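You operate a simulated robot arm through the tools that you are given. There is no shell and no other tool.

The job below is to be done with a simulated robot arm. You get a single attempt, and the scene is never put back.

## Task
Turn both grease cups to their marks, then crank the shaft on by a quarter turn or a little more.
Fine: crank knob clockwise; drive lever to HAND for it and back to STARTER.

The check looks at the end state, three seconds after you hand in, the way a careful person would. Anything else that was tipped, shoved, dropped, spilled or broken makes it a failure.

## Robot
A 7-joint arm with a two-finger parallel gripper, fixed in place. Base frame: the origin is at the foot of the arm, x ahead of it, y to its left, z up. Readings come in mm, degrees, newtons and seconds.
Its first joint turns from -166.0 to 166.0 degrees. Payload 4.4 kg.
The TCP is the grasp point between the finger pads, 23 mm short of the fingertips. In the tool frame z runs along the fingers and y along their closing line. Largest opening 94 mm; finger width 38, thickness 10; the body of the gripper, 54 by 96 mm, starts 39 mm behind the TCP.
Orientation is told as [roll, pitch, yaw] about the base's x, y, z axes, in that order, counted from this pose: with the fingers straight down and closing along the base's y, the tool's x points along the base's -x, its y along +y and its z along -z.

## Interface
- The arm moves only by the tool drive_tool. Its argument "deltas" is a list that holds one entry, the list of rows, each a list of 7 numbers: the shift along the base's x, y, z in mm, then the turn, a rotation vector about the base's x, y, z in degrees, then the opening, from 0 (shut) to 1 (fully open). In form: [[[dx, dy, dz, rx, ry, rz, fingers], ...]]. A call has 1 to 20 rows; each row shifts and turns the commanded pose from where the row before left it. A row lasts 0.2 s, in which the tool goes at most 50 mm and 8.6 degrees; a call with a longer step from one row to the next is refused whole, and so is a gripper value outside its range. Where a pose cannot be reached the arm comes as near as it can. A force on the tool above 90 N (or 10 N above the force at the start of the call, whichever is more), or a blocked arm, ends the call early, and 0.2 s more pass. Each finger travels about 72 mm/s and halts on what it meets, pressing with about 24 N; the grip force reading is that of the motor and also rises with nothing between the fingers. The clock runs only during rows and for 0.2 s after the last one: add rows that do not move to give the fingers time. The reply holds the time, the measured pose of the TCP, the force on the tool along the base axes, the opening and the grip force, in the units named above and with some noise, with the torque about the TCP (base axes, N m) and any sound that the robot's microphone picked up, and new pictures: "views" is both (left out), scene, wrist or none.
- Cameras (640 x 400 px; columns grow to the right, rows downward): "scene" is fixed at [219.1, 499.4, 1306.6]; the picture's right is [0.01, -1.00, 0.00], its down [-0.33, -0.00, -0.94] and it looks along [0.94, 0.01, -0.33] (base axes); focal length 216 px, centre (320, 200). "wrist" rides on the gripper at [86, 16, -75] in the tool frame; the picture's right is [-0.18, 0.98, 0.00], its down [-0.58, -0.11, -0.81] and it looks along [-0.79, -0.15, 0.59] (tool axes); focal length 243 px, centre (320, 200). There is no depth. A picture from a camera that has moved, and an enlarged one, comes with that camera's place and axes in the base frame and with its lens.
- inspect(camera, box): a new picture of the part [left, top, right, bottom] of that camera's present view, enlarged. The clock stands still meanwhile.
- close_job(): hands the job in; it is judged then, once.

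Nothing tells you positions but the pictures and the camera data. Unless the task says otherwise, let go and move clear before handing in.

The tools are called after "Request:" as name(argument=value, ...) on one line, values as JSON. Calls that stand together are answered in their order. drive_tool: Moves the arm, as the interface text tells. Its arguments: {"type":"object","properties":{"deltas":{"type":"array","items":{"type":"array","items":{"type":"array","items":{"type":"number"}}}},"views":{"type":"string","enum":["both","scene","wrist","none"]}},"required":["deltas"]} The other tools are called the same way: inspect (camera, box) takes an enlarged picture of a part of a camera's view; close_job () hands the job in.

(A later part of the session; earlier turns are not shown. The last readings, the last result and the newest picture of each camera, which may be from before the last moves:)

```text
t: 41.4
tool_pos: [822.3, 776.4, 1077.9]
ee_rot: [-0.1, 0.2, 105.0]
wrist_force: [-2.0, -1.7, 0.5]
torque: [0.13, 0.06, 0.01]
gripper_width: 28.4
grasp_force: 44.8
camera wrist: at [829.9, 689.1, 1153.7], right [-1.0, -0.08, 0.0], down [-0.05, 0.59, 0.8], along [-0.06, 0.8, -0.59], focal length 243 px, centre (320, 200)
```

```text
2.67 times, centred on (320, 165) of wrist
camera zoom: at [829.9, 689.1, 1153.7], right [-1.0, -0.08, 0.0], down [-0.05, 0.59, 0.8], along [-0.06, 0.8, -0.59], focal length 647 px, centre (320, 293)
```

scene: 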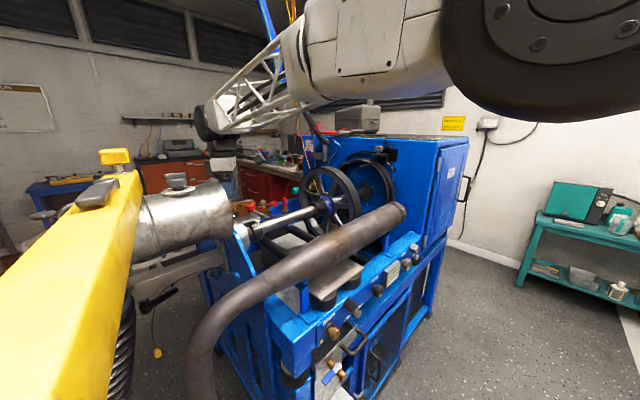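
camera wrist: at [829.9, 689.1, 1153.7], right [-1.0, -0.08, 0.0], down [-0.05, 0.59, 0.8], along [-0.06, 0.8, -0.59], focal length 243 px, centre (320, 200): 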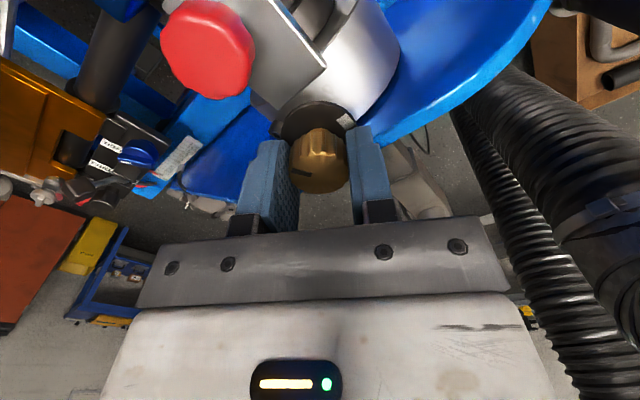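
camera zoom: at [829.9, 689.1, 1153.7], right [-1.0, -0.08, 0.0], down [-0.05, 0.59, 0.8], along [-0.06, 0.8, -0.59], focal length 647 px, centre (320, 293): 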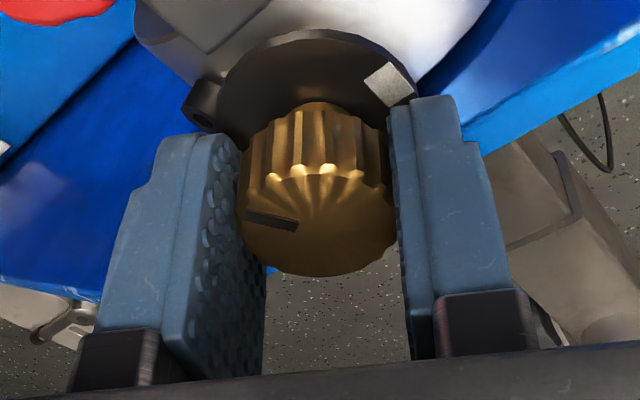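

The cap is gripped and well centred with almost no side load. I'll turn it clockwise (negative about z), first 60°.

Request:
drive_tool(deltas=[[[0, 0, 0, 0, 0, -6, 0.2], [0, 0, 0, 0, 0, -6, 0.2], [0, 0, 0, 0, 0, -6, 0.2], [0, 0, 0, 0, 0, -6, 0.2], [0, 0, 0, 0, 0, -6, 0.2], [0, 0, 0, 0, 0, -6, 0.2], [0, 0, 0, 0, 0, -6, 0.2], [0, 0, 0, 0, 0, -6, 0.2], [0, 0, 0, 0, 0, -6, 0.2], [0, 0, 0, 0, 0, -6, 0.2], [0, 0, 0, 0, 0, 0, 0.2]]], views="wrist")

Request:
inspect(camera="wrist", box=[200, 90, 440, 240])

```text
t: 43.8
tool_pos: [823.7, 775.8, 1078.2]
ee_rot: [-0.1, 0.2, 45.0]
wrist_force: [7.3, 13.1, -20.1]
torque: [0.25, -0.2, -0.02]
gripper_width: 28.6
grasp_force: 45.2
camera wrist: at [751.9, 726.6, 1153.9], right [-0.57, 0.82, 0.0], down [0.49, 0.34, 0.8], along [0.66, 0.45, -0.59], focal length 243 px, centre (320, 200)
```

wrist: 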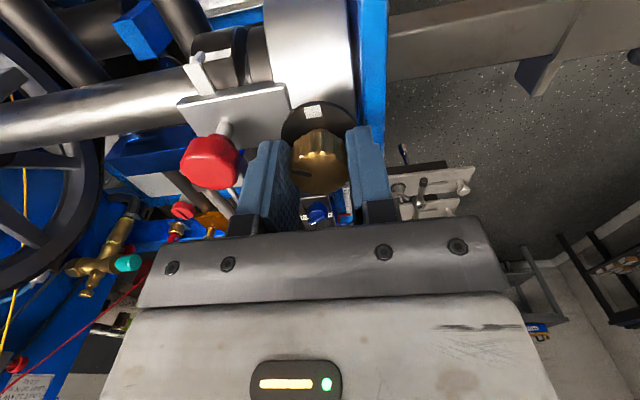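

```text
2.67 times, centred on (320, 165) of wrist
camera zoom: at [751.9, 726.6, 1153.9], right [-0.57, 0.82, 0.0], down [0.49, 0.34, 0.8], along [0.66, 0.45, -0.59], focal length 647 px, centre (320, 293)
```

zoom: 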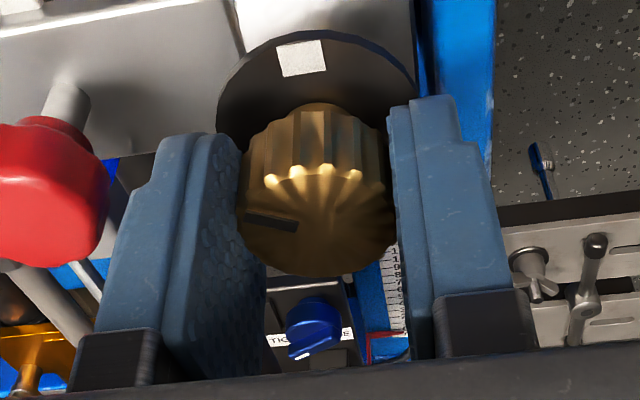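

It follows without slipping; the small downward pull suggests the cap screws down slightly. I'll continue the remaining turn to about −118°, easing down half a millimetre.

Request:
drive_tool(deltas=[[[0.1, 0.2, -0.5, 0, 0, -6, 0.2], [0, 0, 0, 0, 0, -6, 0.2], [0, 0, 0, 0, 0, -6, 0.2], [0, 0, 0, 0, 0, -6, 0.2], [0, 0, 0, 0, 0, -6, 0.2], [0, 0, 0, 0, 0, -6, 0.2], [0, 0, 0, 0, 0, -6, 0.2], [0, 0, 0, 0, 0, -6, 0.2], [0, 0, 0, 0, 0, -6, 0.2], [0, 0, 0, 0, 0, -4, 0.2], [0, 0, 0, 0, 0, 0, 0.2]]], views="both")

Request:
inspect(camera="wrist", box=[200, 90, 440, 240])

```text
t: 46.2
tool_pos: [824.8, 774.9, 1078.6]
ee_rot: [-0.2, 0.1, -12.9]
wrist_force: [-28.2, -67.0, -11.8]
torque: [-1.12, 0.07, 0.16]
gripper_width: 28.5
grasp_force: 45.1
camera wrist: at [744.8, 810.3, 1154.2], right [0.4, 0.92, 0.0], down [0.55, -0.23, 0.8], along [0.74, -0.32, -0.59], focal length 243 px, centre (320, 200)
```

scene: 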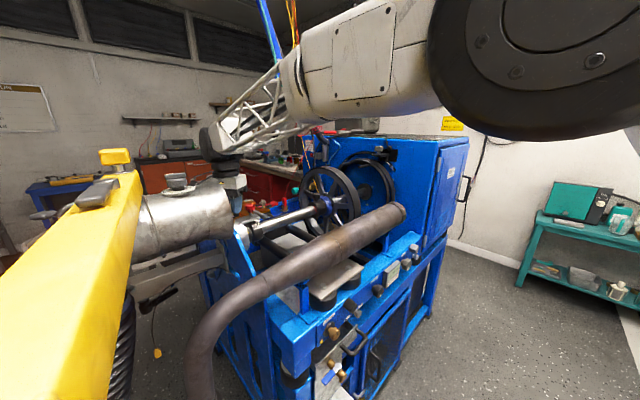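
wrist: 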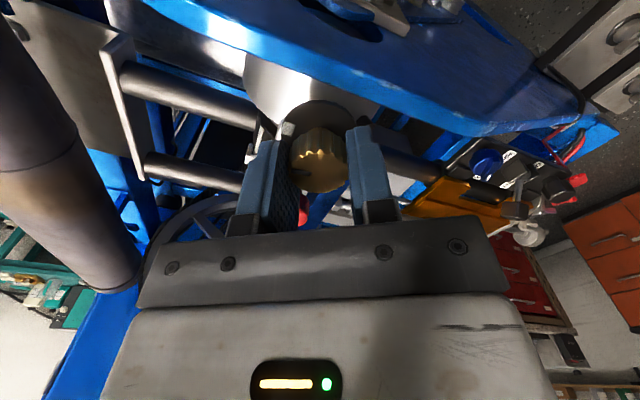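

```text
2.67 times, centred on (320, 165) of wrist
camera zoom: at [744.8, 810.3, 1154.2], right [0.4, 0.92, 0.0], down [0.55, -0.23, 0.8], along [0.74, -0.32, -0.59], focal length 647 px, centre (320, 293)
```

zoom: 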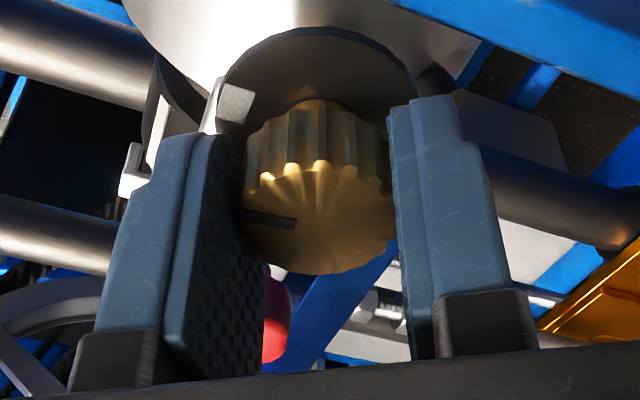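

The line is close to the mark now, but a side load of ~70 N has built up from slight off-centre rotation. I'll ease the tool toward the load by ~1.6 mm before making a final small turn.

Request:
drive_tool(deltas=[[[-0.4, -0.8, -0.2, 0, 0, 0, 0.2], [-0.3, -0.7, 0, 0, 0, 0, 0.2], [0, 0, 0, 0, 0, -3, 0.2], [0, 0, 0, 0, 0, 0, 0.2]]], views="wrist")

Request:
inspect(camera="wrist", box=[260, 100, 372, 170])

```text
t: 47.2
tool_pos: [822.8, 774.4, 1079.8]
ee_rot: [-0.1, 0.2, -15.9]
wrist_force: [21.2, -19.7, -8.9]
torque: [-0.33, -0.49, 0.03]
gripper_width: 28.4
grasp_force: 45.1
camera wrist: at [745.1, 814.4, 1155.3], right [0.45, 0.89, 0.0], down [0.53, -0.26, 0.81], along [0.72, -0.36, -0.59], focal length 243 px, centre (320, 200)
```

wrist: 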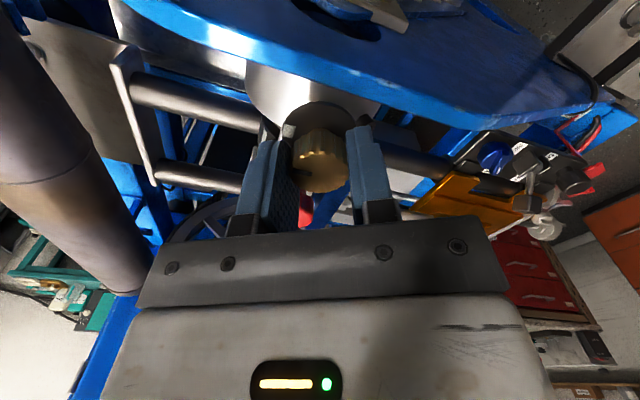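

```text
5.71 times, centred on (316, 135) of wrist
camera zoom: at [745.1, 814.4, 1155.3], right [0.45, 0.89, 0.0], down [0.53, -0.26, 0.81], along [0.72, -0.36, -0.59], focal length 1386 px, centre (343, 571)
```

zoom: 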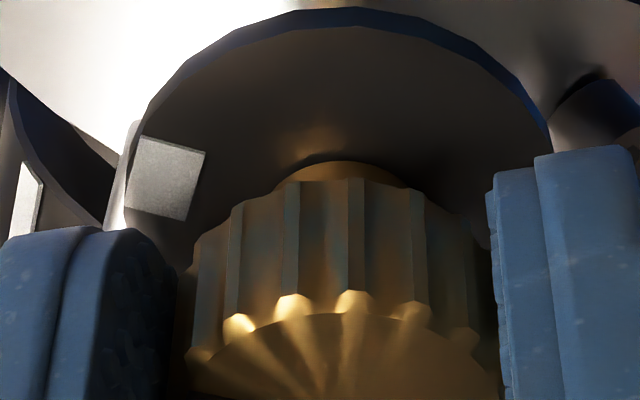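

About 121° turned and the load is down. I'll open the fingers, rise straight up and look at the mark alignment.

Request:
drive_tool(deltas=[[[0, 0, 0, 0, 0, 0, 0.35], [0, 0, 0, 0, 0, 0, 0.55], [0, 0, 0, 0, 0, 0, 0.6], [0, 0, 12, 0, 0, 0, 0.6], [0, 0, 20, 0, 0, 0, 0.6], [0, 0, 25, 0, 0, 8, 0.6], [0, 0, 30, 0, 0, 8, 0.6], [0, 0, 30, 0, 0, 8, 0.6], [0, 0, 20, 0, 0, 8, 0.6], [0, 0, 0, 0, 0, 8, 0.6], [0, 0, 0, 0, 0, 8, 0.6], [0, 0, 0, 0, 0, 8, 0.6], [0, 0, 0, 0, 0, 5, 0.6], [0, 0, 0, 0, 0, 0, 0.6]]], views="both")

Request:
inspect(camera="wrist", box=[280, 20, 376, 120])

Request:
inspect(camera="scene", box=[220, 195, 260, 225])

```text
t: 50.2
tool_pos: [824.1, 774.7, 1214.9]
ee_rot: [-0.1, 0.2, 45.2]
wrist_force: [-0.1, -0.2, -0.6]
torque: [0.02, 0.0, 0.02]
gripper_width: 56.3
grasp_force: 0.0
camera wrist: at [752.0, 725.0, 1291.1], right [-0.57, 0.82, 0.0], down [0.49, 0.34, 0.8], along [0.66, 0.46, -0.59], focal length 243 px, centre (320, 200)
```

scene: 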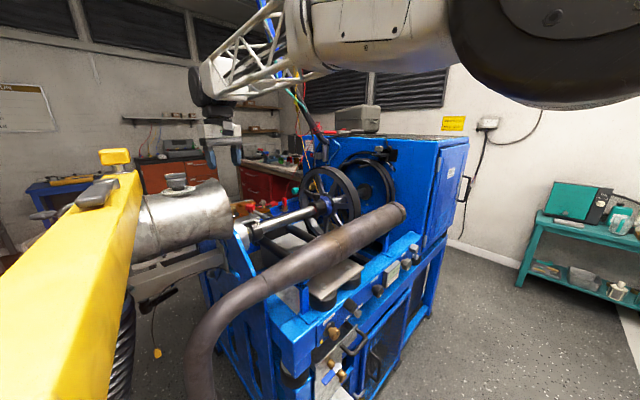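
wrist: 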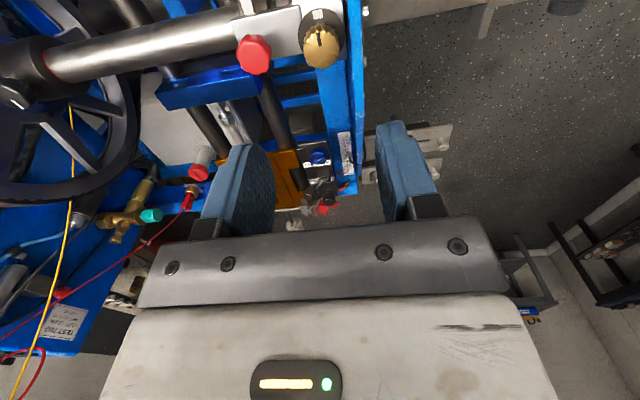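

```text
4.00 times, centred on (328, 70) of wrist
camera zoom: at [752.0, 725.0, 1291.1], right [-0.57, 0.82, 0.0], down [0.49, 0.34, 0.8], along [0.66, 0.46, -0.59], focal length 970 px, centre (288, 720)
```

zoom: 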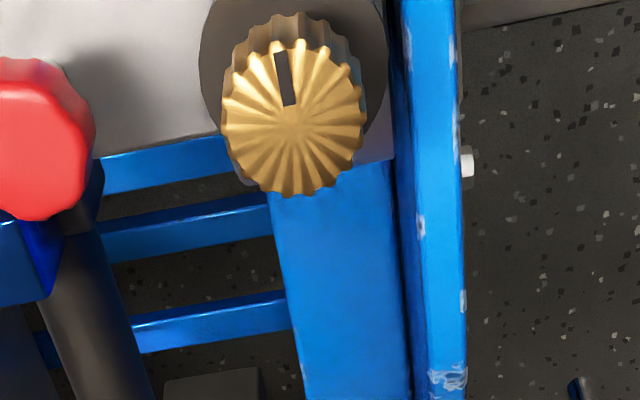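

```text
13.33 times, centred on (240, 210) of scene
camera zoom: at [219.1, 499.4, 1306.6], right [0.01, -1.0, 0.0], down [-0.33, 0.0, -0.94], along [0.94, 0.01, -0.33], focal length 2876 px, centre (1387, 67)
```

zoom: 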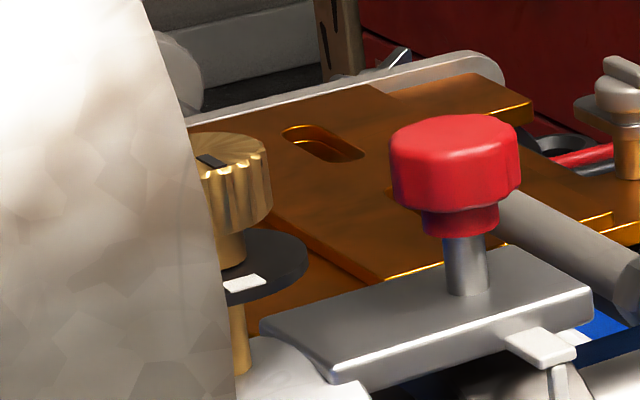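

The line now points toward the base side. I'll zoom to compare it with the white mark at the top of the view.

Request:
inspect(camera="wrist", box=[283, 0, 363, 75])

Request:
inspect(camera="wrist", box=[295, 0, 351, 35])

```text
5.33 times, centred on (323, 38) of wrist
camera zoom: at [752.0, 725.0, 1291.1], right [-0.57, 0.82, 0.0], down [0.49, 0.34, 0.8], along [0.66, 0.46, -0.59], focal length 1294 px, centre (304, 1067)
```

zoom: 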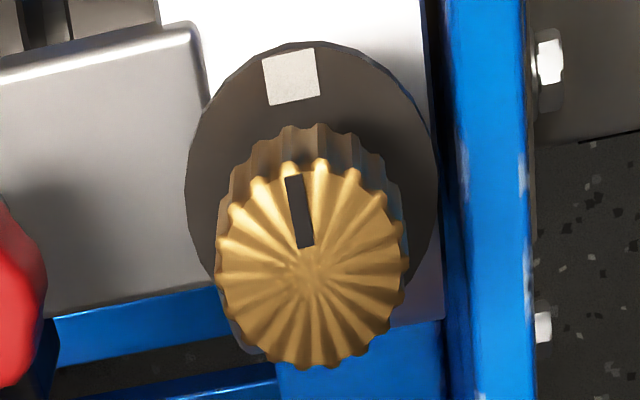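

```text
11.43 times, centred on (323, 18) of wrist
camera zoom: at [752.0, 725.0, 1291.1], right [-0.57, 0.82, 0.0], down [0.49, 0.34, 0.8], along [0.66, 0.46, -0.59], focal length 2773 px, centre (286, 2286)
```

zoom: 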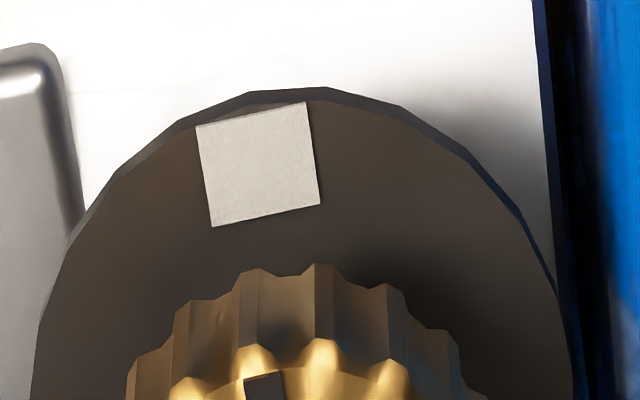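

The tail cup's line (≈226.6°) matches its mark (≈225°), so both cups are done. Next is the drive lever; I'll back out along the same path at a safe height.

Request:
drive_tool(deltas=[[[0, 0, 35, 0, 0, 0, 0.6], [0, 0, 38, 0, 0, 0, 0.6], [-18, -23, 0, 0, 0, 0, 0.6], [-22, -28.5, 0, 0, 0, 0, 0.6], [-22, -28.5, 0, 0, 0, 0, 0.6], [-22, -28.5, 0, 0, 0, 0, 0.6], [-22, -28.5, 0, 0, 0, 0, 0.6], [-22, -28.5, 0, 0, 0, 0, 0.6], [-20, -37, 0, 0, 0, 0, 0.6], [-20, -37, 0, 0, 0, 0, 0.6], [-20, -37, 0, 0, 0, 0, 0.6], [-10, -40, 0, 0, 0, 0, 0.6], [0, -45, 0, 0, 0, 0, 0.6], [10, -45, 0, 0, 0, 0, 0.6], [10, -45, 0, 0, 0, 0, 0.6], [10, -45, 0, 0, 0, 0, 0.6], [0, 0, 0, 0, 0, 0, 0.6]]], views="both")

```text
t: 53.8
tool_pos: [658.3, 279.5, 1288.4]
ee_rot: [-0.1, 0.1, 45.1]
wrist_force: [0.4, 0.4, -0.1]
torque: [0.02, 0.01, 0.02]
gripper_width: 56.8
grasp_force: 0.0
camera wrist: at [585.8, 229.4, 1365.4], right [-0.57, 0.82, 0.0], down [0.49, 0.34, 0.81], along [0.66, 0.46, -0.59], focal length 243 px, centre (320, 200)
```

scene: 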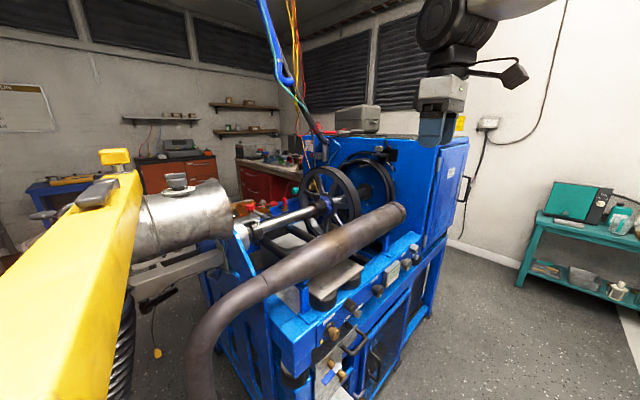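
wrist: 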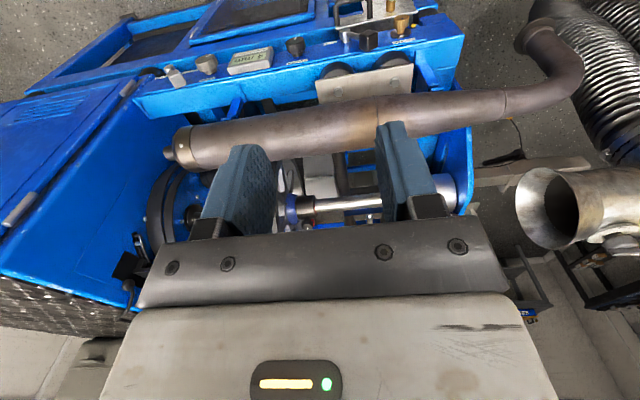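

I'm back in front of the machine, high and clear. I'll move down in front of the crank and drive lever with the camera tilted for a close look.

Request:
drive_tool(deltas=[[[14, -25, -35, 0, 0, 0, 0.6], [14, -25, -35, 0, 0, 0, 0.6], [14, -25, -35, 0, 0, 0, 0.6], [14, -25, -35, 0, 0, 0, 0.6], [14, -25, -35, 0, 0, 0, 0.6], [14, -25, -35, 0, 0, 0, 0.6], [14, -25, -35, 0, 0, 0, 0.6], [14, -25, -35, 0, 0, 0, 0.6], [14, -25, -35, 0, 0, 0, 0.6], [14, -25, -35, 4.71, -4.71, 0, 0.6], [14, -25, -35, 4.71, -4.71, 0, 0.6], [14, -25, -33, 4.71, -4.71, 0, 0.6], [0, 0, 0, 0, 0, 0, 0.6]]], views="both")

Request:
inspect(camera="wrist", box=[240, 100, 480, 250])

```text
t: 56.6
tool_pos: [823.9, -21.8, 870.7]
ee_rot: [-0.2, -19.8, 45.3]
wrist_force: [0.1, 0.8, 0.7]
torque: [-0.03, 0.02, -0.02]
gripper_width: 56.4
grasp_force: 0.0
camera wrist: at [736.7, -86.1, 912.1], right [-0.57, 0.82, 0.06], down [0.27, 0.12, 0.96], along [0.77, 0.56, -0.29], focal length 243 px, centre (320, 200)
```

scene: 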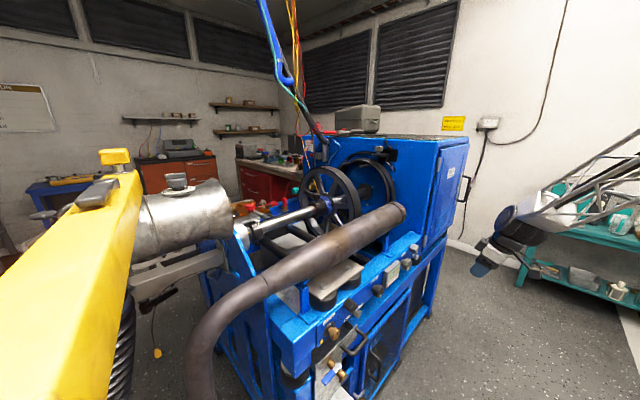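
wrist: 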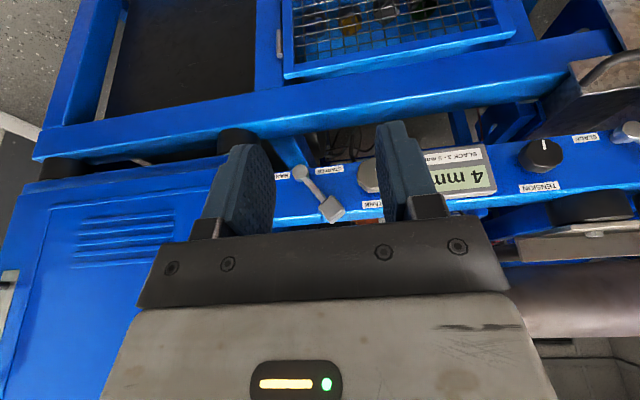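

```text
2.67 times, centred on (360, 175) of wrist
camera zoom: at [736.7, -86.1, 912.1], right [-0.57, 0.82, 0.06], down [0.27, 0.12, 0.96], along [0.77, 0.56, -0.29], focal length 647 px, centre (213, 267)
```

zoom: 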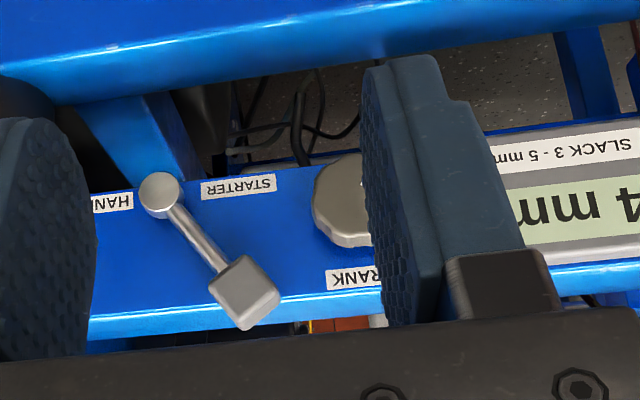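

The lever pivot is near (1020, 87, 769) and its handle near (994, 120, 827). Before moving it I need to see the space on the HAND side, so I'll shift the camera sideways.

Request:
drive_tool(deltas=[[[14, -14, 0, 0, 0, 0, 0.6], [14, -14, 0, 0, 0, 0, 0.6], [14.4, -14.4, 0, 0, 0, 0, 0.6], [0, 0, 0, 0, 0, 0, 0.6]]], views="wrist")

Request:
inspect(camera="wrist", box=[240, 110, 432, 230])

```text
t: 57.6
tool_pos: [867.0, -66.5, 868.5]
ee_rot: [-0.2, -19.8, 45.2]
wrist_force: [0.2, -0.4, -0.2]
torque: [-0.05, 0.06, -0.01]
gripper_width: 56.3
grasp_force: 0.1
camera wrist: at [780.6, -129.2, 911.4], right [-0.57, 0.82, 0.06], down [0.27, 0.12, 0.96], along [0.77, 0.56, -0.29], focal length 243 px, centre (320, 200)
```

wrist: 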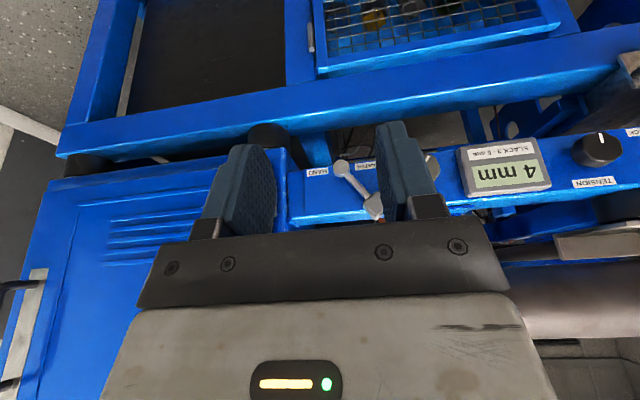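

```text
3.33 times, centred on (336, 170) of wrist
camera zoom: at [780.6, -129.2, 911.4], right [-0.57, 0.82, 0.06], down [0.27, 0.12, 0.96], along [0.77, 0.56, -0.29], focal length 809 px, centre (267, 300)
```

zoom: 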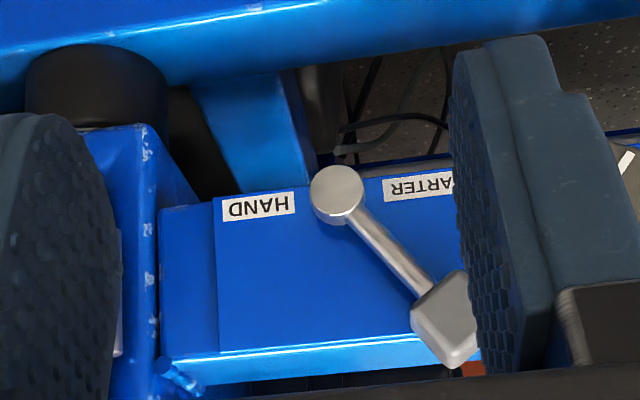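

The cabinet front is flush with the panel plane, so there is room for a fork-style push. I'll turn the tool horizontal and line up in front of the lever handle with the fingers about 60 mm apart.

Request:
drive_tool(deltas=[[[5.8, 11.7, -3.6, 4.95, -4.95, 0, 0.64], [5.8, 11.7, -3.6, 4.95, -4.95, 0, 0.64], [5.8, 11.7, -3.6, 4.95, -4.95, 0, 0.64], [5.8, 11.7, -3.6, 4.95, -4.95, 0, 0.64], [5.8, 11.7, -3.6, 4.95, -4.95, 0, 0.64], [5.8, 11.7, -3.6, 4.95, -4.95, 0, 0.64], [5.8, 11.7, -3.7, 4.95, -4.95, 0, 0.64], [5.8, 11.7, -3.7, 4.95, -4.95, 0, 0.64], [5.8, 11.7, -3.7, 4.95, -4.95, 0, 0.64], [5.8, 11.7, -3.7, 4.95, -4.95, 0, 0.64], [0, 0, 0, 0, 0, 0, 0.64]]], views="both")

Request:
inspect(camera="wrist", box=[180, 20, 420, 170])

```text
t: 60.0
tool_pos: [924.1, 53.3, 833.8]
ee_rot: [-61.7, -89.8, 106.6]
wrist_force: [-0.3, 1.0, -0.6]
torque: [-0.04, 0.06, 0.02]
gripper_width: 60.2
grasp_force: 0.0
camera wrist: at [860.0, 12.8, 748.6], right [-0.69, 0.7, 0.18], down [-0.49, -0.64, 0.58], along [0.52, 0.31, 0.79], focal length 243 px, centre (320, 200)
```

scene: 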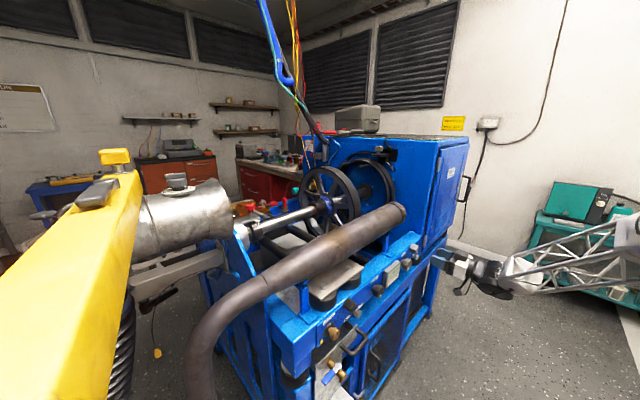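
wrist: 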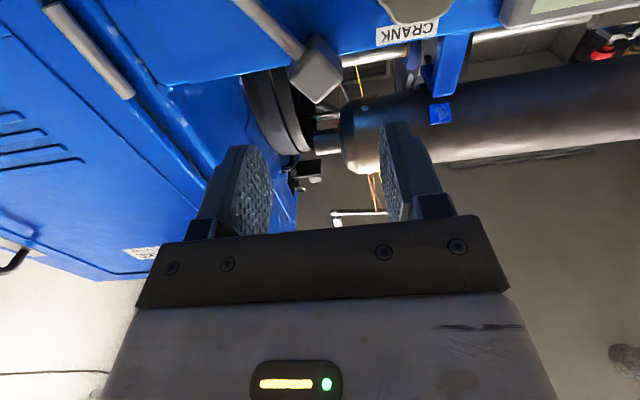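

```text
2.67 times, centred on (300, 95) of wrist
camera zoom: at [860.0, 12.8, 748.6], right [-0.69, 0.7, 0.18], down [-0.49, -0.64, 0.58], along [0.52, 0.31, 0.79], focal length 647 px, centre (373, 480)
```

zoom: 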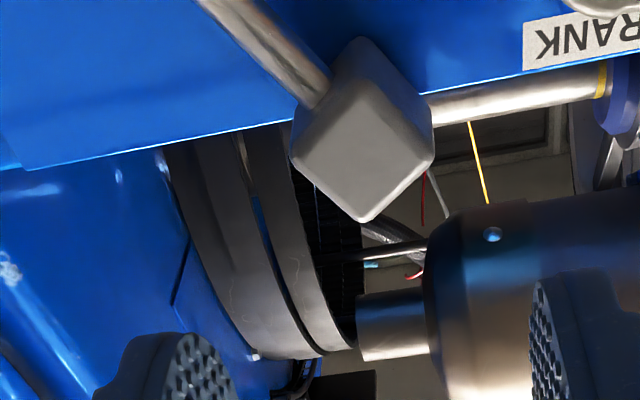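

The cube handle is centred ahead of the fork. I'll advance so the fingers straddle it.

Request:
drive_tool(deltas=[[[10, 9, -0.5, 0, 0, 0, 0.64], [10, 9, -0.5, 0, 0, 0, 0.64], [10, 9, -0.5, 0, 0, 0, 0.64], [9, 9, -0.5, 0, 0, 0, 0.64], [9, 9, 0, 0, 0, 0, 0.64], [8, 8, 0, 0, 0, 0, 0.64], [0, 0, 0, 0, 0, 0, 0.64]]], views="both")

Request:
inspect(camera="wrist", box=[180, 80, 420, 230])

Request:
inspect(camera="scene", box=[380, 220, 460, 270])

```text
t: 61.6
tool_pos: [980.6, 105.2, 833.0]
ee_rot: [-41.4, -89.8, 86.2]
wrist_force: [-0.6, 0.4, -0.2]
torque: [0.03, -0.01, -0.02]
gripper_width: 59.9
grasp_force: 0.1
camera wrist: at [916.7, 64.2, 746.6], right [-0.69, 0.7, 0.18], down [-0.49, -0.64, 0.58], along [0.52, 0.32, 0.79], focal length 243 px, centre (320, 200)
```

scene: 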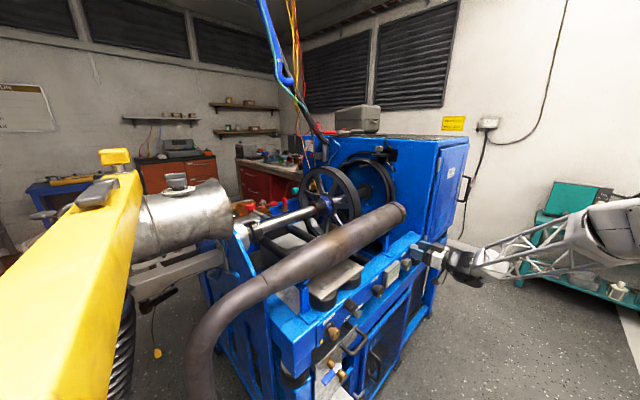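
wrist: 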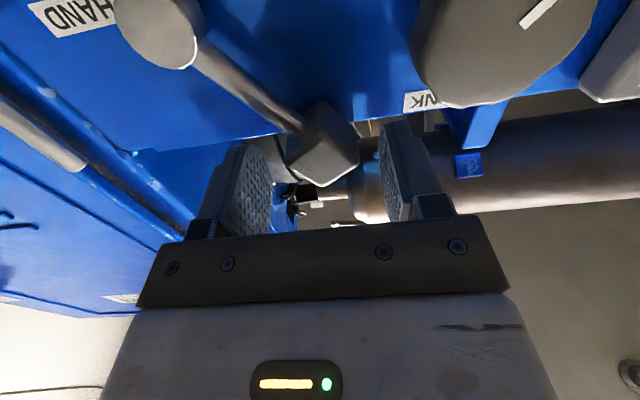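

```text
2.67 times, centred on (300, 155) of wrist
camera zoom: at [916.7, 64.2, 746.6], right [-0.69, 0.7, 0.18], down [-0.49, -0.64, 0.58], along [0.52, 0.32, 0.79], focal length 647 px, centre (373, 320)
```

zoom: 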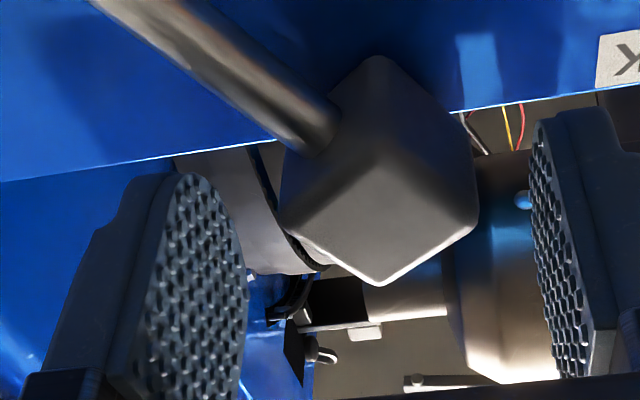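

```text
8.00 times, centred on (420, 245) of scene
camera zoom: at [219.1, 499.4, 1306.6], right [0.01, -1.0, 0.0], down [-0.33, 0.0, -0.94], along [0.94, 0.01, -0.33], focal length 1726 px, centre (-480, -160)
```

zoom: 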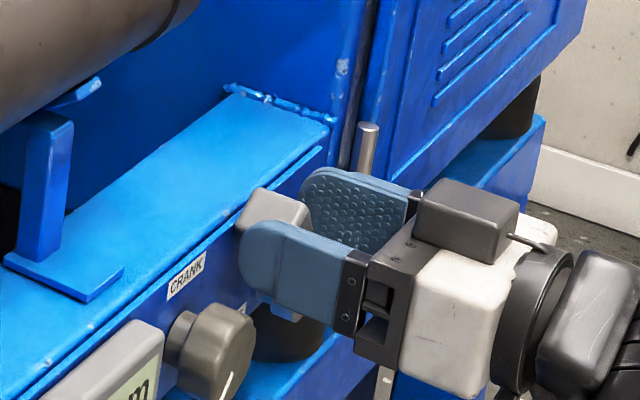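

The fork straddles the handle. I'll move in 4 mm more and push toward HAND along the panel in small steps.

Request:
drive_tool(deltas=[[[2.8, 2.8, 0, 0, 0, 0, 0.64], [4.24, -4.24, 0, 0, 0, 0, 0.64], [4.24, -4.24, 0, 0, 0, 0, 0.64], [4.24, -4.24, 0, 0, 0, 0, 0.64], [4.24, -4.24, 0, 0, 0, 0, 0.64], [4.24, -4.24, 0, 0, 0, 0, 0.64], [4.24, -4.24, 0, 0, 0, 0, 0.64], [4.24, -4.24, 0, 0, 0, 0, 0.64], [0, 0, 0, 0, 0, 0, 0.64]]], views="wrist")

Request:
inspect(camera="wrist", box=[180, 20, 420, 170])

```text
t: 63.6
tool_pos: [1012.6, 79.1, 831.8]
ee_rot: [-41.7, -89.8, 86.7]
wrist_force: [-0.5, 0.3, 0.4]
torque: [-0.02, 0.0, 0.03]
gripper_width: 60.2
grasp_force: 0.1
camera wrist: at [948.5, 37.2, 746.5], right [-0.69, 0.7, 0.18], down [-0.49, -0.64, 0.58], along [0.52, 0.32, 0.79], focal length 243 px, centre (320, 200)
```

wrist: 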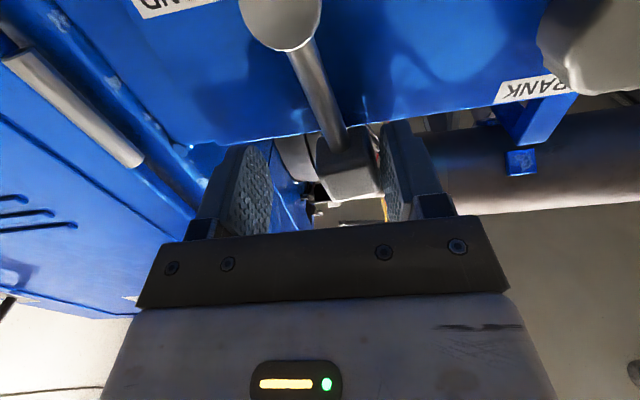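

```text
2.67 times, centred on (300, 95) of wrist
camera zoom: at [948.5, 37.2, 746.5], right [-0.69, 0.7, 0.18], down [-0.49, -0.64, 0.58], along [0.52, 0.32, 0.79], focal length 647 px, centre (373, 480)
```

zoom: 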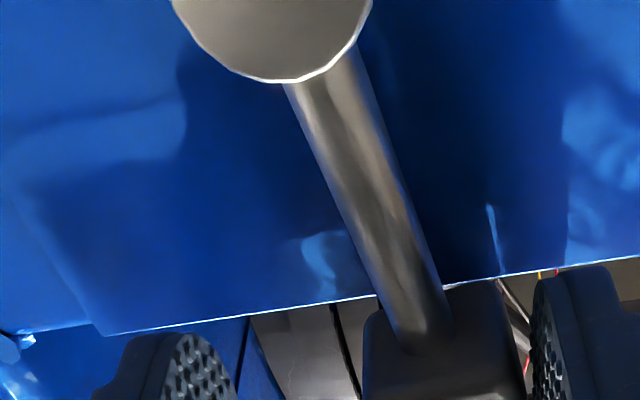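

The lever moves freely with the fork. I'll continue the push toward HAND.

Request:
drive_tool(deltas=[[[4.24, -4.24, 0, 0, 0, 0, 0.64], [4.24, -4.24, 0, 0, 0, 0, 0.64], [4.24, -4.24, 0, 0, 0, 0, 0.64], [4.24, -4.24, 0, 0, 0, 0, 0.64], [4.24, -4.24, 0, 0, 0, 0, 0.64], [4.24, -4.24, 0, 0, 0, 0, 0.64], [0, 0, 0, 0, 0, 0, 0.64]]], views="wrist")

Request:
inspect(camera="wrist", box=[180, 0, 420, 150])

```text
t: 65.2
tool_pos: [1037.7, 53.9, 831.6]
ee_rot: [-45.2, -89.8, 90.1]
wrist_force: [-0.1, 0.5, 0.7]
torque: [0.01, 0.03, 0.01]
gripper_width: 60.3
grasp_force: 0.0
camera wrist: at [973.7, 11.9, 745.9], right [-0.69, 0.7, 0.18], down [-0.49, -0.64, 0.58], along [0.52, 0.32, 0.79], focal length 243 px, centre (320, 200)
```

wrist: 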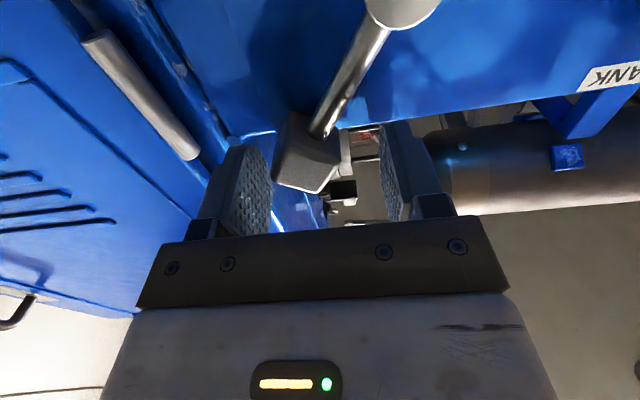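

```text
2.67 times, centred on (300, 75) of wrist
camera zoom: at [973.7, 11.9, 745.9], right [-0.69, 0.7, 0.18], down [-0.49, -0.64, 0.58], along [0.52, 0.32, 0.79], focal length 647 px, centre (373, 533)
```

zoom: 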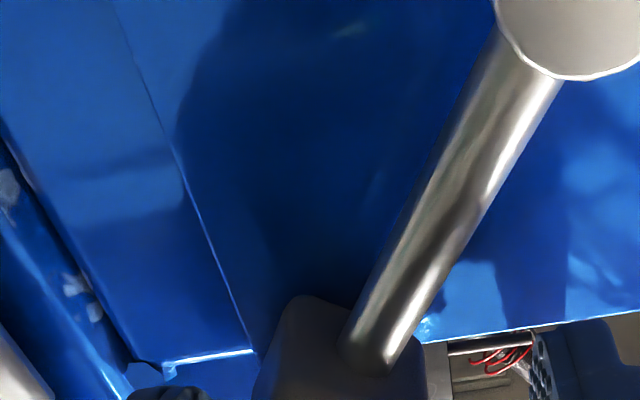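

The lever has snapped over to the HAND side. I'll withdraw straight back and verify it stays.

Request:
drive_tool(deltas=[[[-7, -7, 0, 0, 0, 0, 0.64], [-14, -14, 0, 0, 0, 0, 0.64], [-18, -18, 0, 0, 0, 0, 0.64], [-18, -18, 0, 0, 0, 0, 0.64], [-18, -18, 0, 0, 0, 0, 0.64], [-18, -18, 0, 0, 0, 0, 0.64], [0, 0, 0, 0, 0, 0, 0.64]]], views="both")

Request:
inspect(camera="wrist", box=[220, 0, 460, 150])

Request:
inspect(camera="scene", box=[380, 220, 460, 270])

```text
t: 66.8
tool_pos: [945.5, -38.4, 831.0]
ee_rot: [-44.4, -89.8, 89.4]
wrist_force: [0.5, 0.6, 0.1]
torque: [0.01, -0.03, 0.0]
gripper_width: 60.3
grasp_force: 0.1
camera wrist: at [881.9, -80.3, 745.6], right [-0.69, 0.7, 0.18], down [-0.49, -0.64, 0.58], along [0.52, 0.32, 0.79], focal length 243 px, centre (320, 200)
```

scene: 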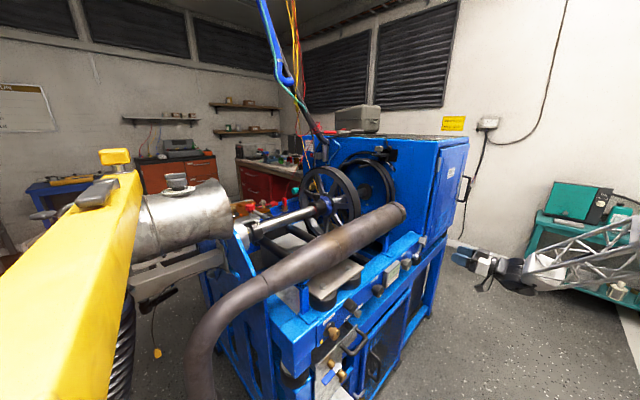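
wrist: 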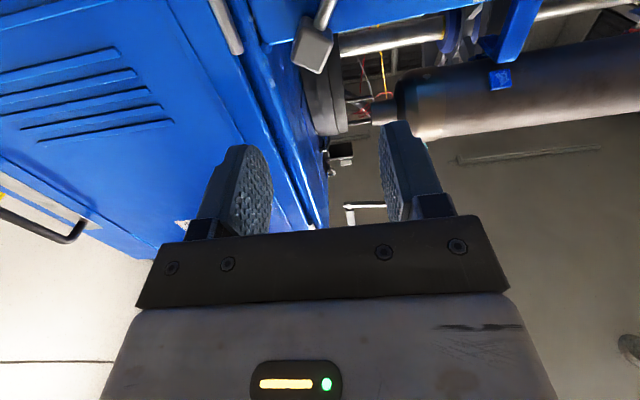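

```text
2.67 times, centred on (340, 75) of wrist
camera zoom: at [881.9, -80.3, 745.6], right [-0.69, 0.7, 0.18], down [-0.49, -0.64, 0.58], along [0.52, 0.32, 0.79], focal length 647 px, centre (267, 533)
```

zoom: 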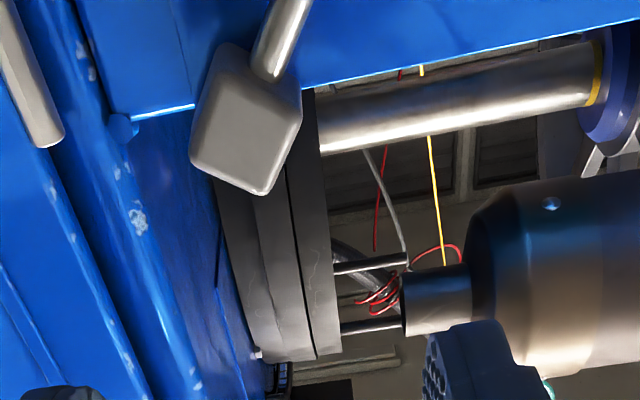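

```text
8.00 times, centred on (420, 245) of scene
camera zoom: at [219.1, 499.4, 1306.6], right [0.01, -1.0, 0.0], down [-0.33, 0.0, -0.94], along [0.94, 0.01, -0.33], focal length 1726 px, centre (-480, -160)
```

zoom: 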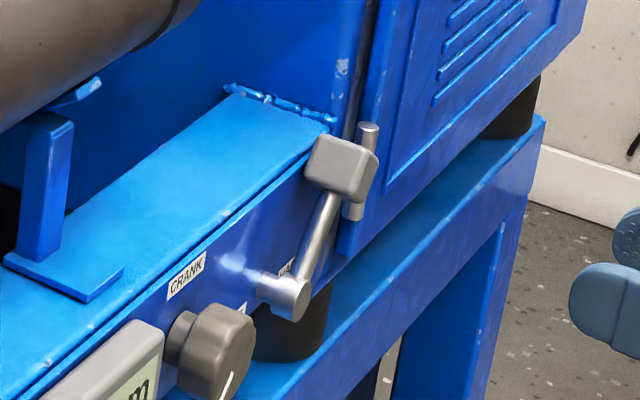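

The lever now stands at HAND. Next I'll move across in front of the CRANK knob and measure it.

Request:
drive_tool(deltas=[[[-24, 24, -10, 0, 0, 0, 0.85], [-24, 24, -10, 0, 0, 0, 0.85], [-24, 24, -10, 0, 0, 0, 0.85], [-25, 25, -11, 0, 0, 0, 0.85], [0, 0, 0, 0, 0, 0, 0.85]]], views="wrist")

Request:
inspect(camera="wrist", box=[240, 0, 400, 100])

Request:
inspect(camera="scene", box=[380, 240, 436, 275])

```text
t: 68.0
tool_pos: [845.1, 58.3, 791.6]
ee_rot: [-42.2, -89.8, 87.1]
wrist_force: [-0.1, -0.3, 0.2]
torque: [-0.01, 0.0, 0.03]
gripper_width: 79.7
grasp_force: 0.0
camera wrist: at [781.5, 17.0, 706.6], right [-0.69, 0.7, 0.18], down [-0.49, -0.64, 0.58], along [0.52, 0.32, 0.79], focal length 243 px, centre (320, 200)
```

wrist: 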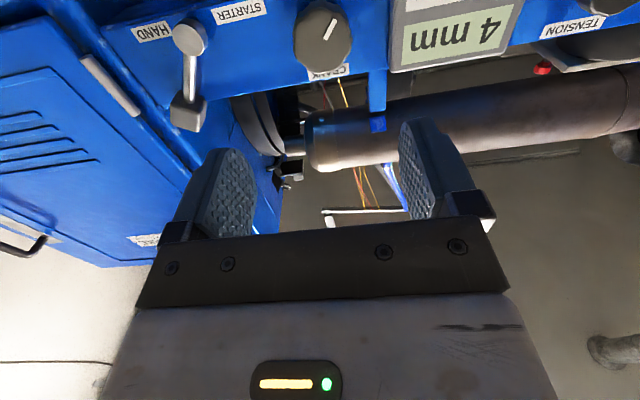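

```text
4.00 times, centred on (320, 50) of wrist
camera zoom: at [781.5, 17.0, 706.6], right [-0.69, 0.7, 0.18], down [-0.49, -0.64, 0.58], along [0.52, 0.32, 0.79], focal length 970 px, centre (320, 800)
```

zoom: 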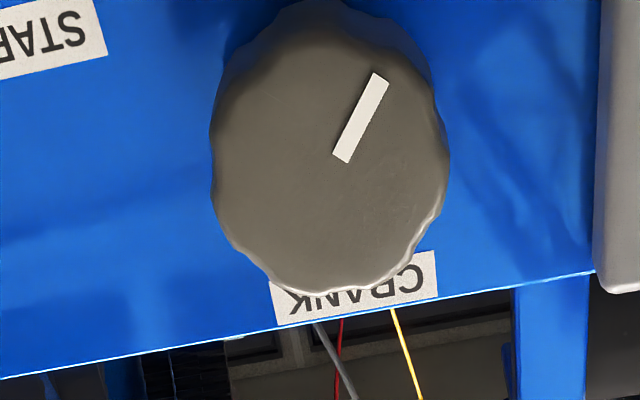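

```text
11.43 times, centred on (408, 258) of scene
camera zoom: at [219.1, 499.4, 1306.6], right [0.01, -1.0, 0.0], down [-0.33, 0.0, -0.94], along [0.94, 0.01, -0.33], focal length 2465 px, centre (-686, -457)
```

zoom: 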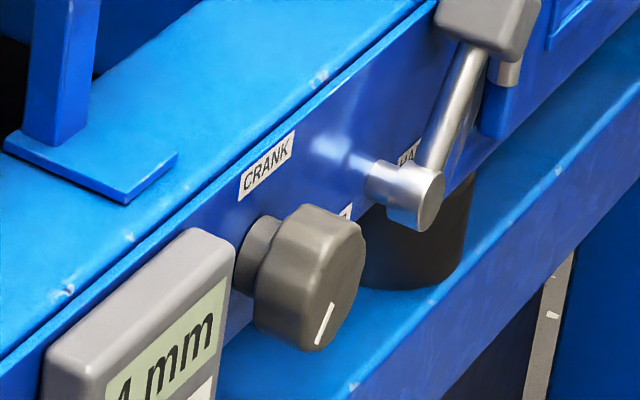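

The crank knob face is at about (940.5, 159.5, 785), roughly 47 mm across, with its white line toward lower-left. I'll align on its axis with the fingers at ~66 mm and approach part-way.

Request:
drive_tool(deltas=[[[10, 16, -3, 0, 0, 0, 0.72], [13.2, 13.2, -3.6, 0, 0, 0, 0.72], [14.2, 14.2, 0, 0, 0, 0, 0.72], [14.2, 14.2, 0, 0, 0, 0, 0.72], [15, 15, 0, 0, 0, 0, 0.72], [0, 0, 0, 0, 0, 0, 0.72]]], views="wrist")

Request:
inspect(camera="wrist", box=[200, 40, 440, 190])

Request:
inspect(camera="scene", box=[380, 240, 436, 275])

Request:
inspect(camera="scene", box=[290, 160, 370, 210])

```text
t: 69.4
tool_pos: [911.5, 131.3, 783.3]
ee_rot: [-47.3, -89.8, 92.2]
wrist_force: [-0.6, 0.1, -0.5]
torque: [0.03, -0.01, -0.03]
gripper_width: 67.8
grasp_force: 0.1
camera wrist: at [848.2, 90.7, 698.1], right [-0.69, 0.7, 0.18], down [-0.49, -0.64, 0.58], along [0.52, 0.32, 0.79], focal length 243 px, centre (320, 200)
```

wrist: 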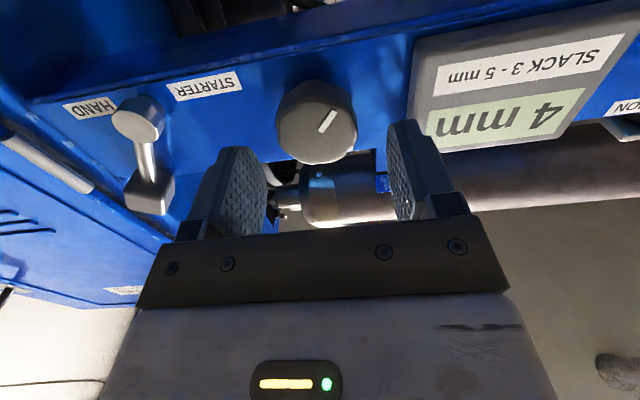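

```text
2.67 times, centred on (320, 115) of wrist
camera zoom: at [848.2, 90.7, 698.1], right [-0.69, 0.7, 0.18], down [-0.49, -0.64, 0.58], along [0.52, 0.32, 0.79], focal length 647 px, centre (320, 427)
```

zoom: 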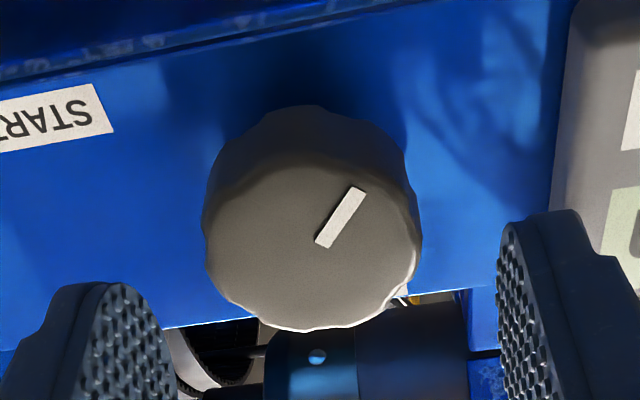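

```text
11.43 times, centred on (408, 258) of scene
camera zoom: at [219.1, 499.4, 1306.6], right [0.01, -1.0, 0.0], down [-0.33, 0.0, -0.94], along [0.94, 0.01, -0.33], focal length 2465 px, centre (-686, -457)
```

zoom: 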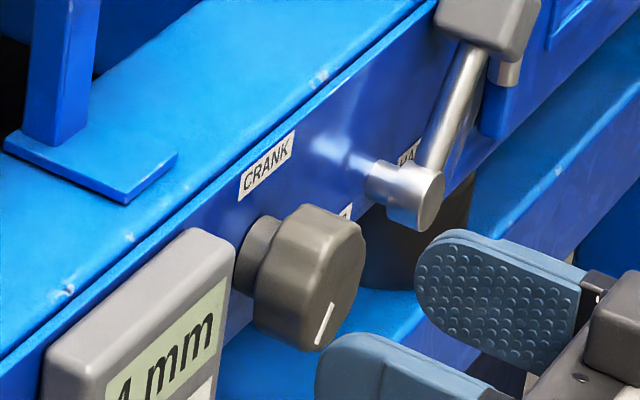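

```text
8.00 times, centred on (330, 185) of scene
camera zoom: at [219.1, 499.4, 1306.6], right [0.01, -1.0, 0.0], down [-0.33, 0.0, -0.94], along [0.94, 0.01, -0.33], focal length 1726 px, centre (240, 320)
```

zoom: 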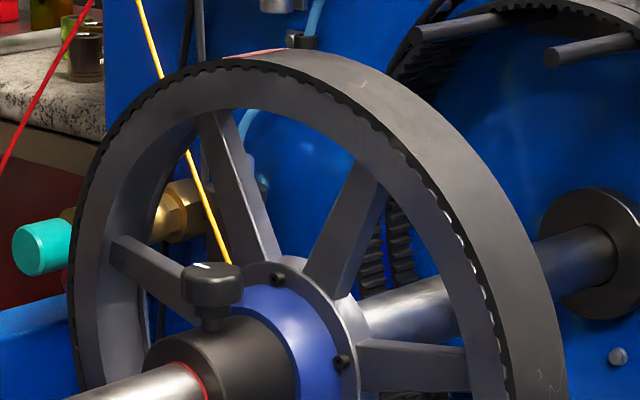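

The knob is centred on the tool axis. I'll advance 31 mm and close on it.

Request:
drive_tool(deltas=[[[5.5, 5.5, 0, 0, 0, 0, 0.72], [5.5, 5.5, 0, 0, 0, 0, 0.72], [5.5, 5.5, 0, 0, 0, 0, 0.72], [5.5, 5.5, 0, 0, 0, 0, 0.72], [0, 0, 0, 0, 0, 0, 0.72], [0, 0, 0, 0, 0, 0, 0.55], [0, 0, 0, 0, 0, 0, 0.4], [0, 0, 0, 0, 0, 0, 0.4], [0, 0, 0, 0, 0, 0, 0.4]]], views="wrist")

Request:
inspect(camera="wrist", box=[200, 80, 440, 230])

Request:
inspect(camera="scene", box=[380, 240, 436, 275])

```text
t: 71.4
tool_pos: [934.7, 152.9, 783.3]
ee_rot: [-51.5, -89.7, 96.4]
wrist_force: [13.6, -25.9, 1.9]
torque: [0.09, -0.2, -0.84]
gripper_width: 50.0
grasp_force: 13.9
camera wrist: at [870.9, 111.9, 699.0], right [-0.69, 0.7, 0.18], down [-0.5, -0.64, 0.58], along [0.52, 0.31, 0.79], focal length 243 px, centre (320, 200)
```

wrist: 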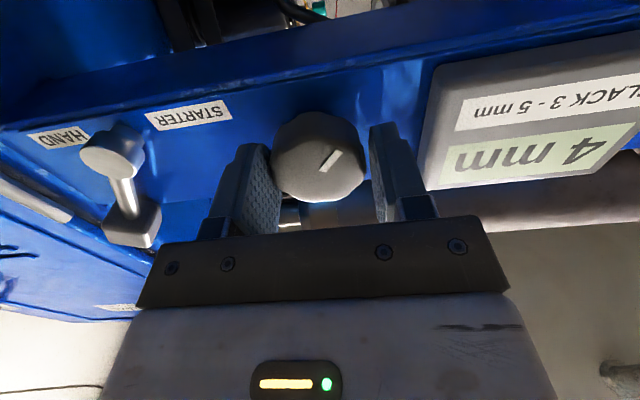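

```text
2.67 times, centred on (320, 155) of wrist
camera zoom: at [870.9, 111.9, 699.0], right [-0.69, 0.7, 0.18], down [-0.5, -0.64, 0.58], along [0.52, 0.31, 0.79], focal length 647 px, centre (320, 320)
```

zoom: 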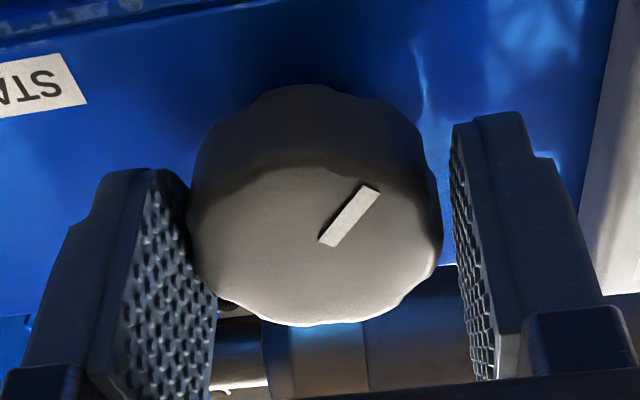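

```text
11.43 times, centred on (408, 258) of scene
camera zoom: at [219.1, 499.4, 1306.6], right [0.01, -1.0, 0.0], down [-0.33, 0.0, -0.94], along [0.94, 0.01, -0.33], focal length 2465 px, centre (-686, -457)
```

zoom: 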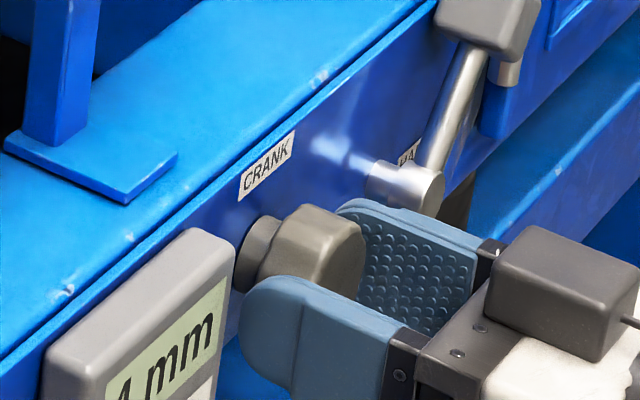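

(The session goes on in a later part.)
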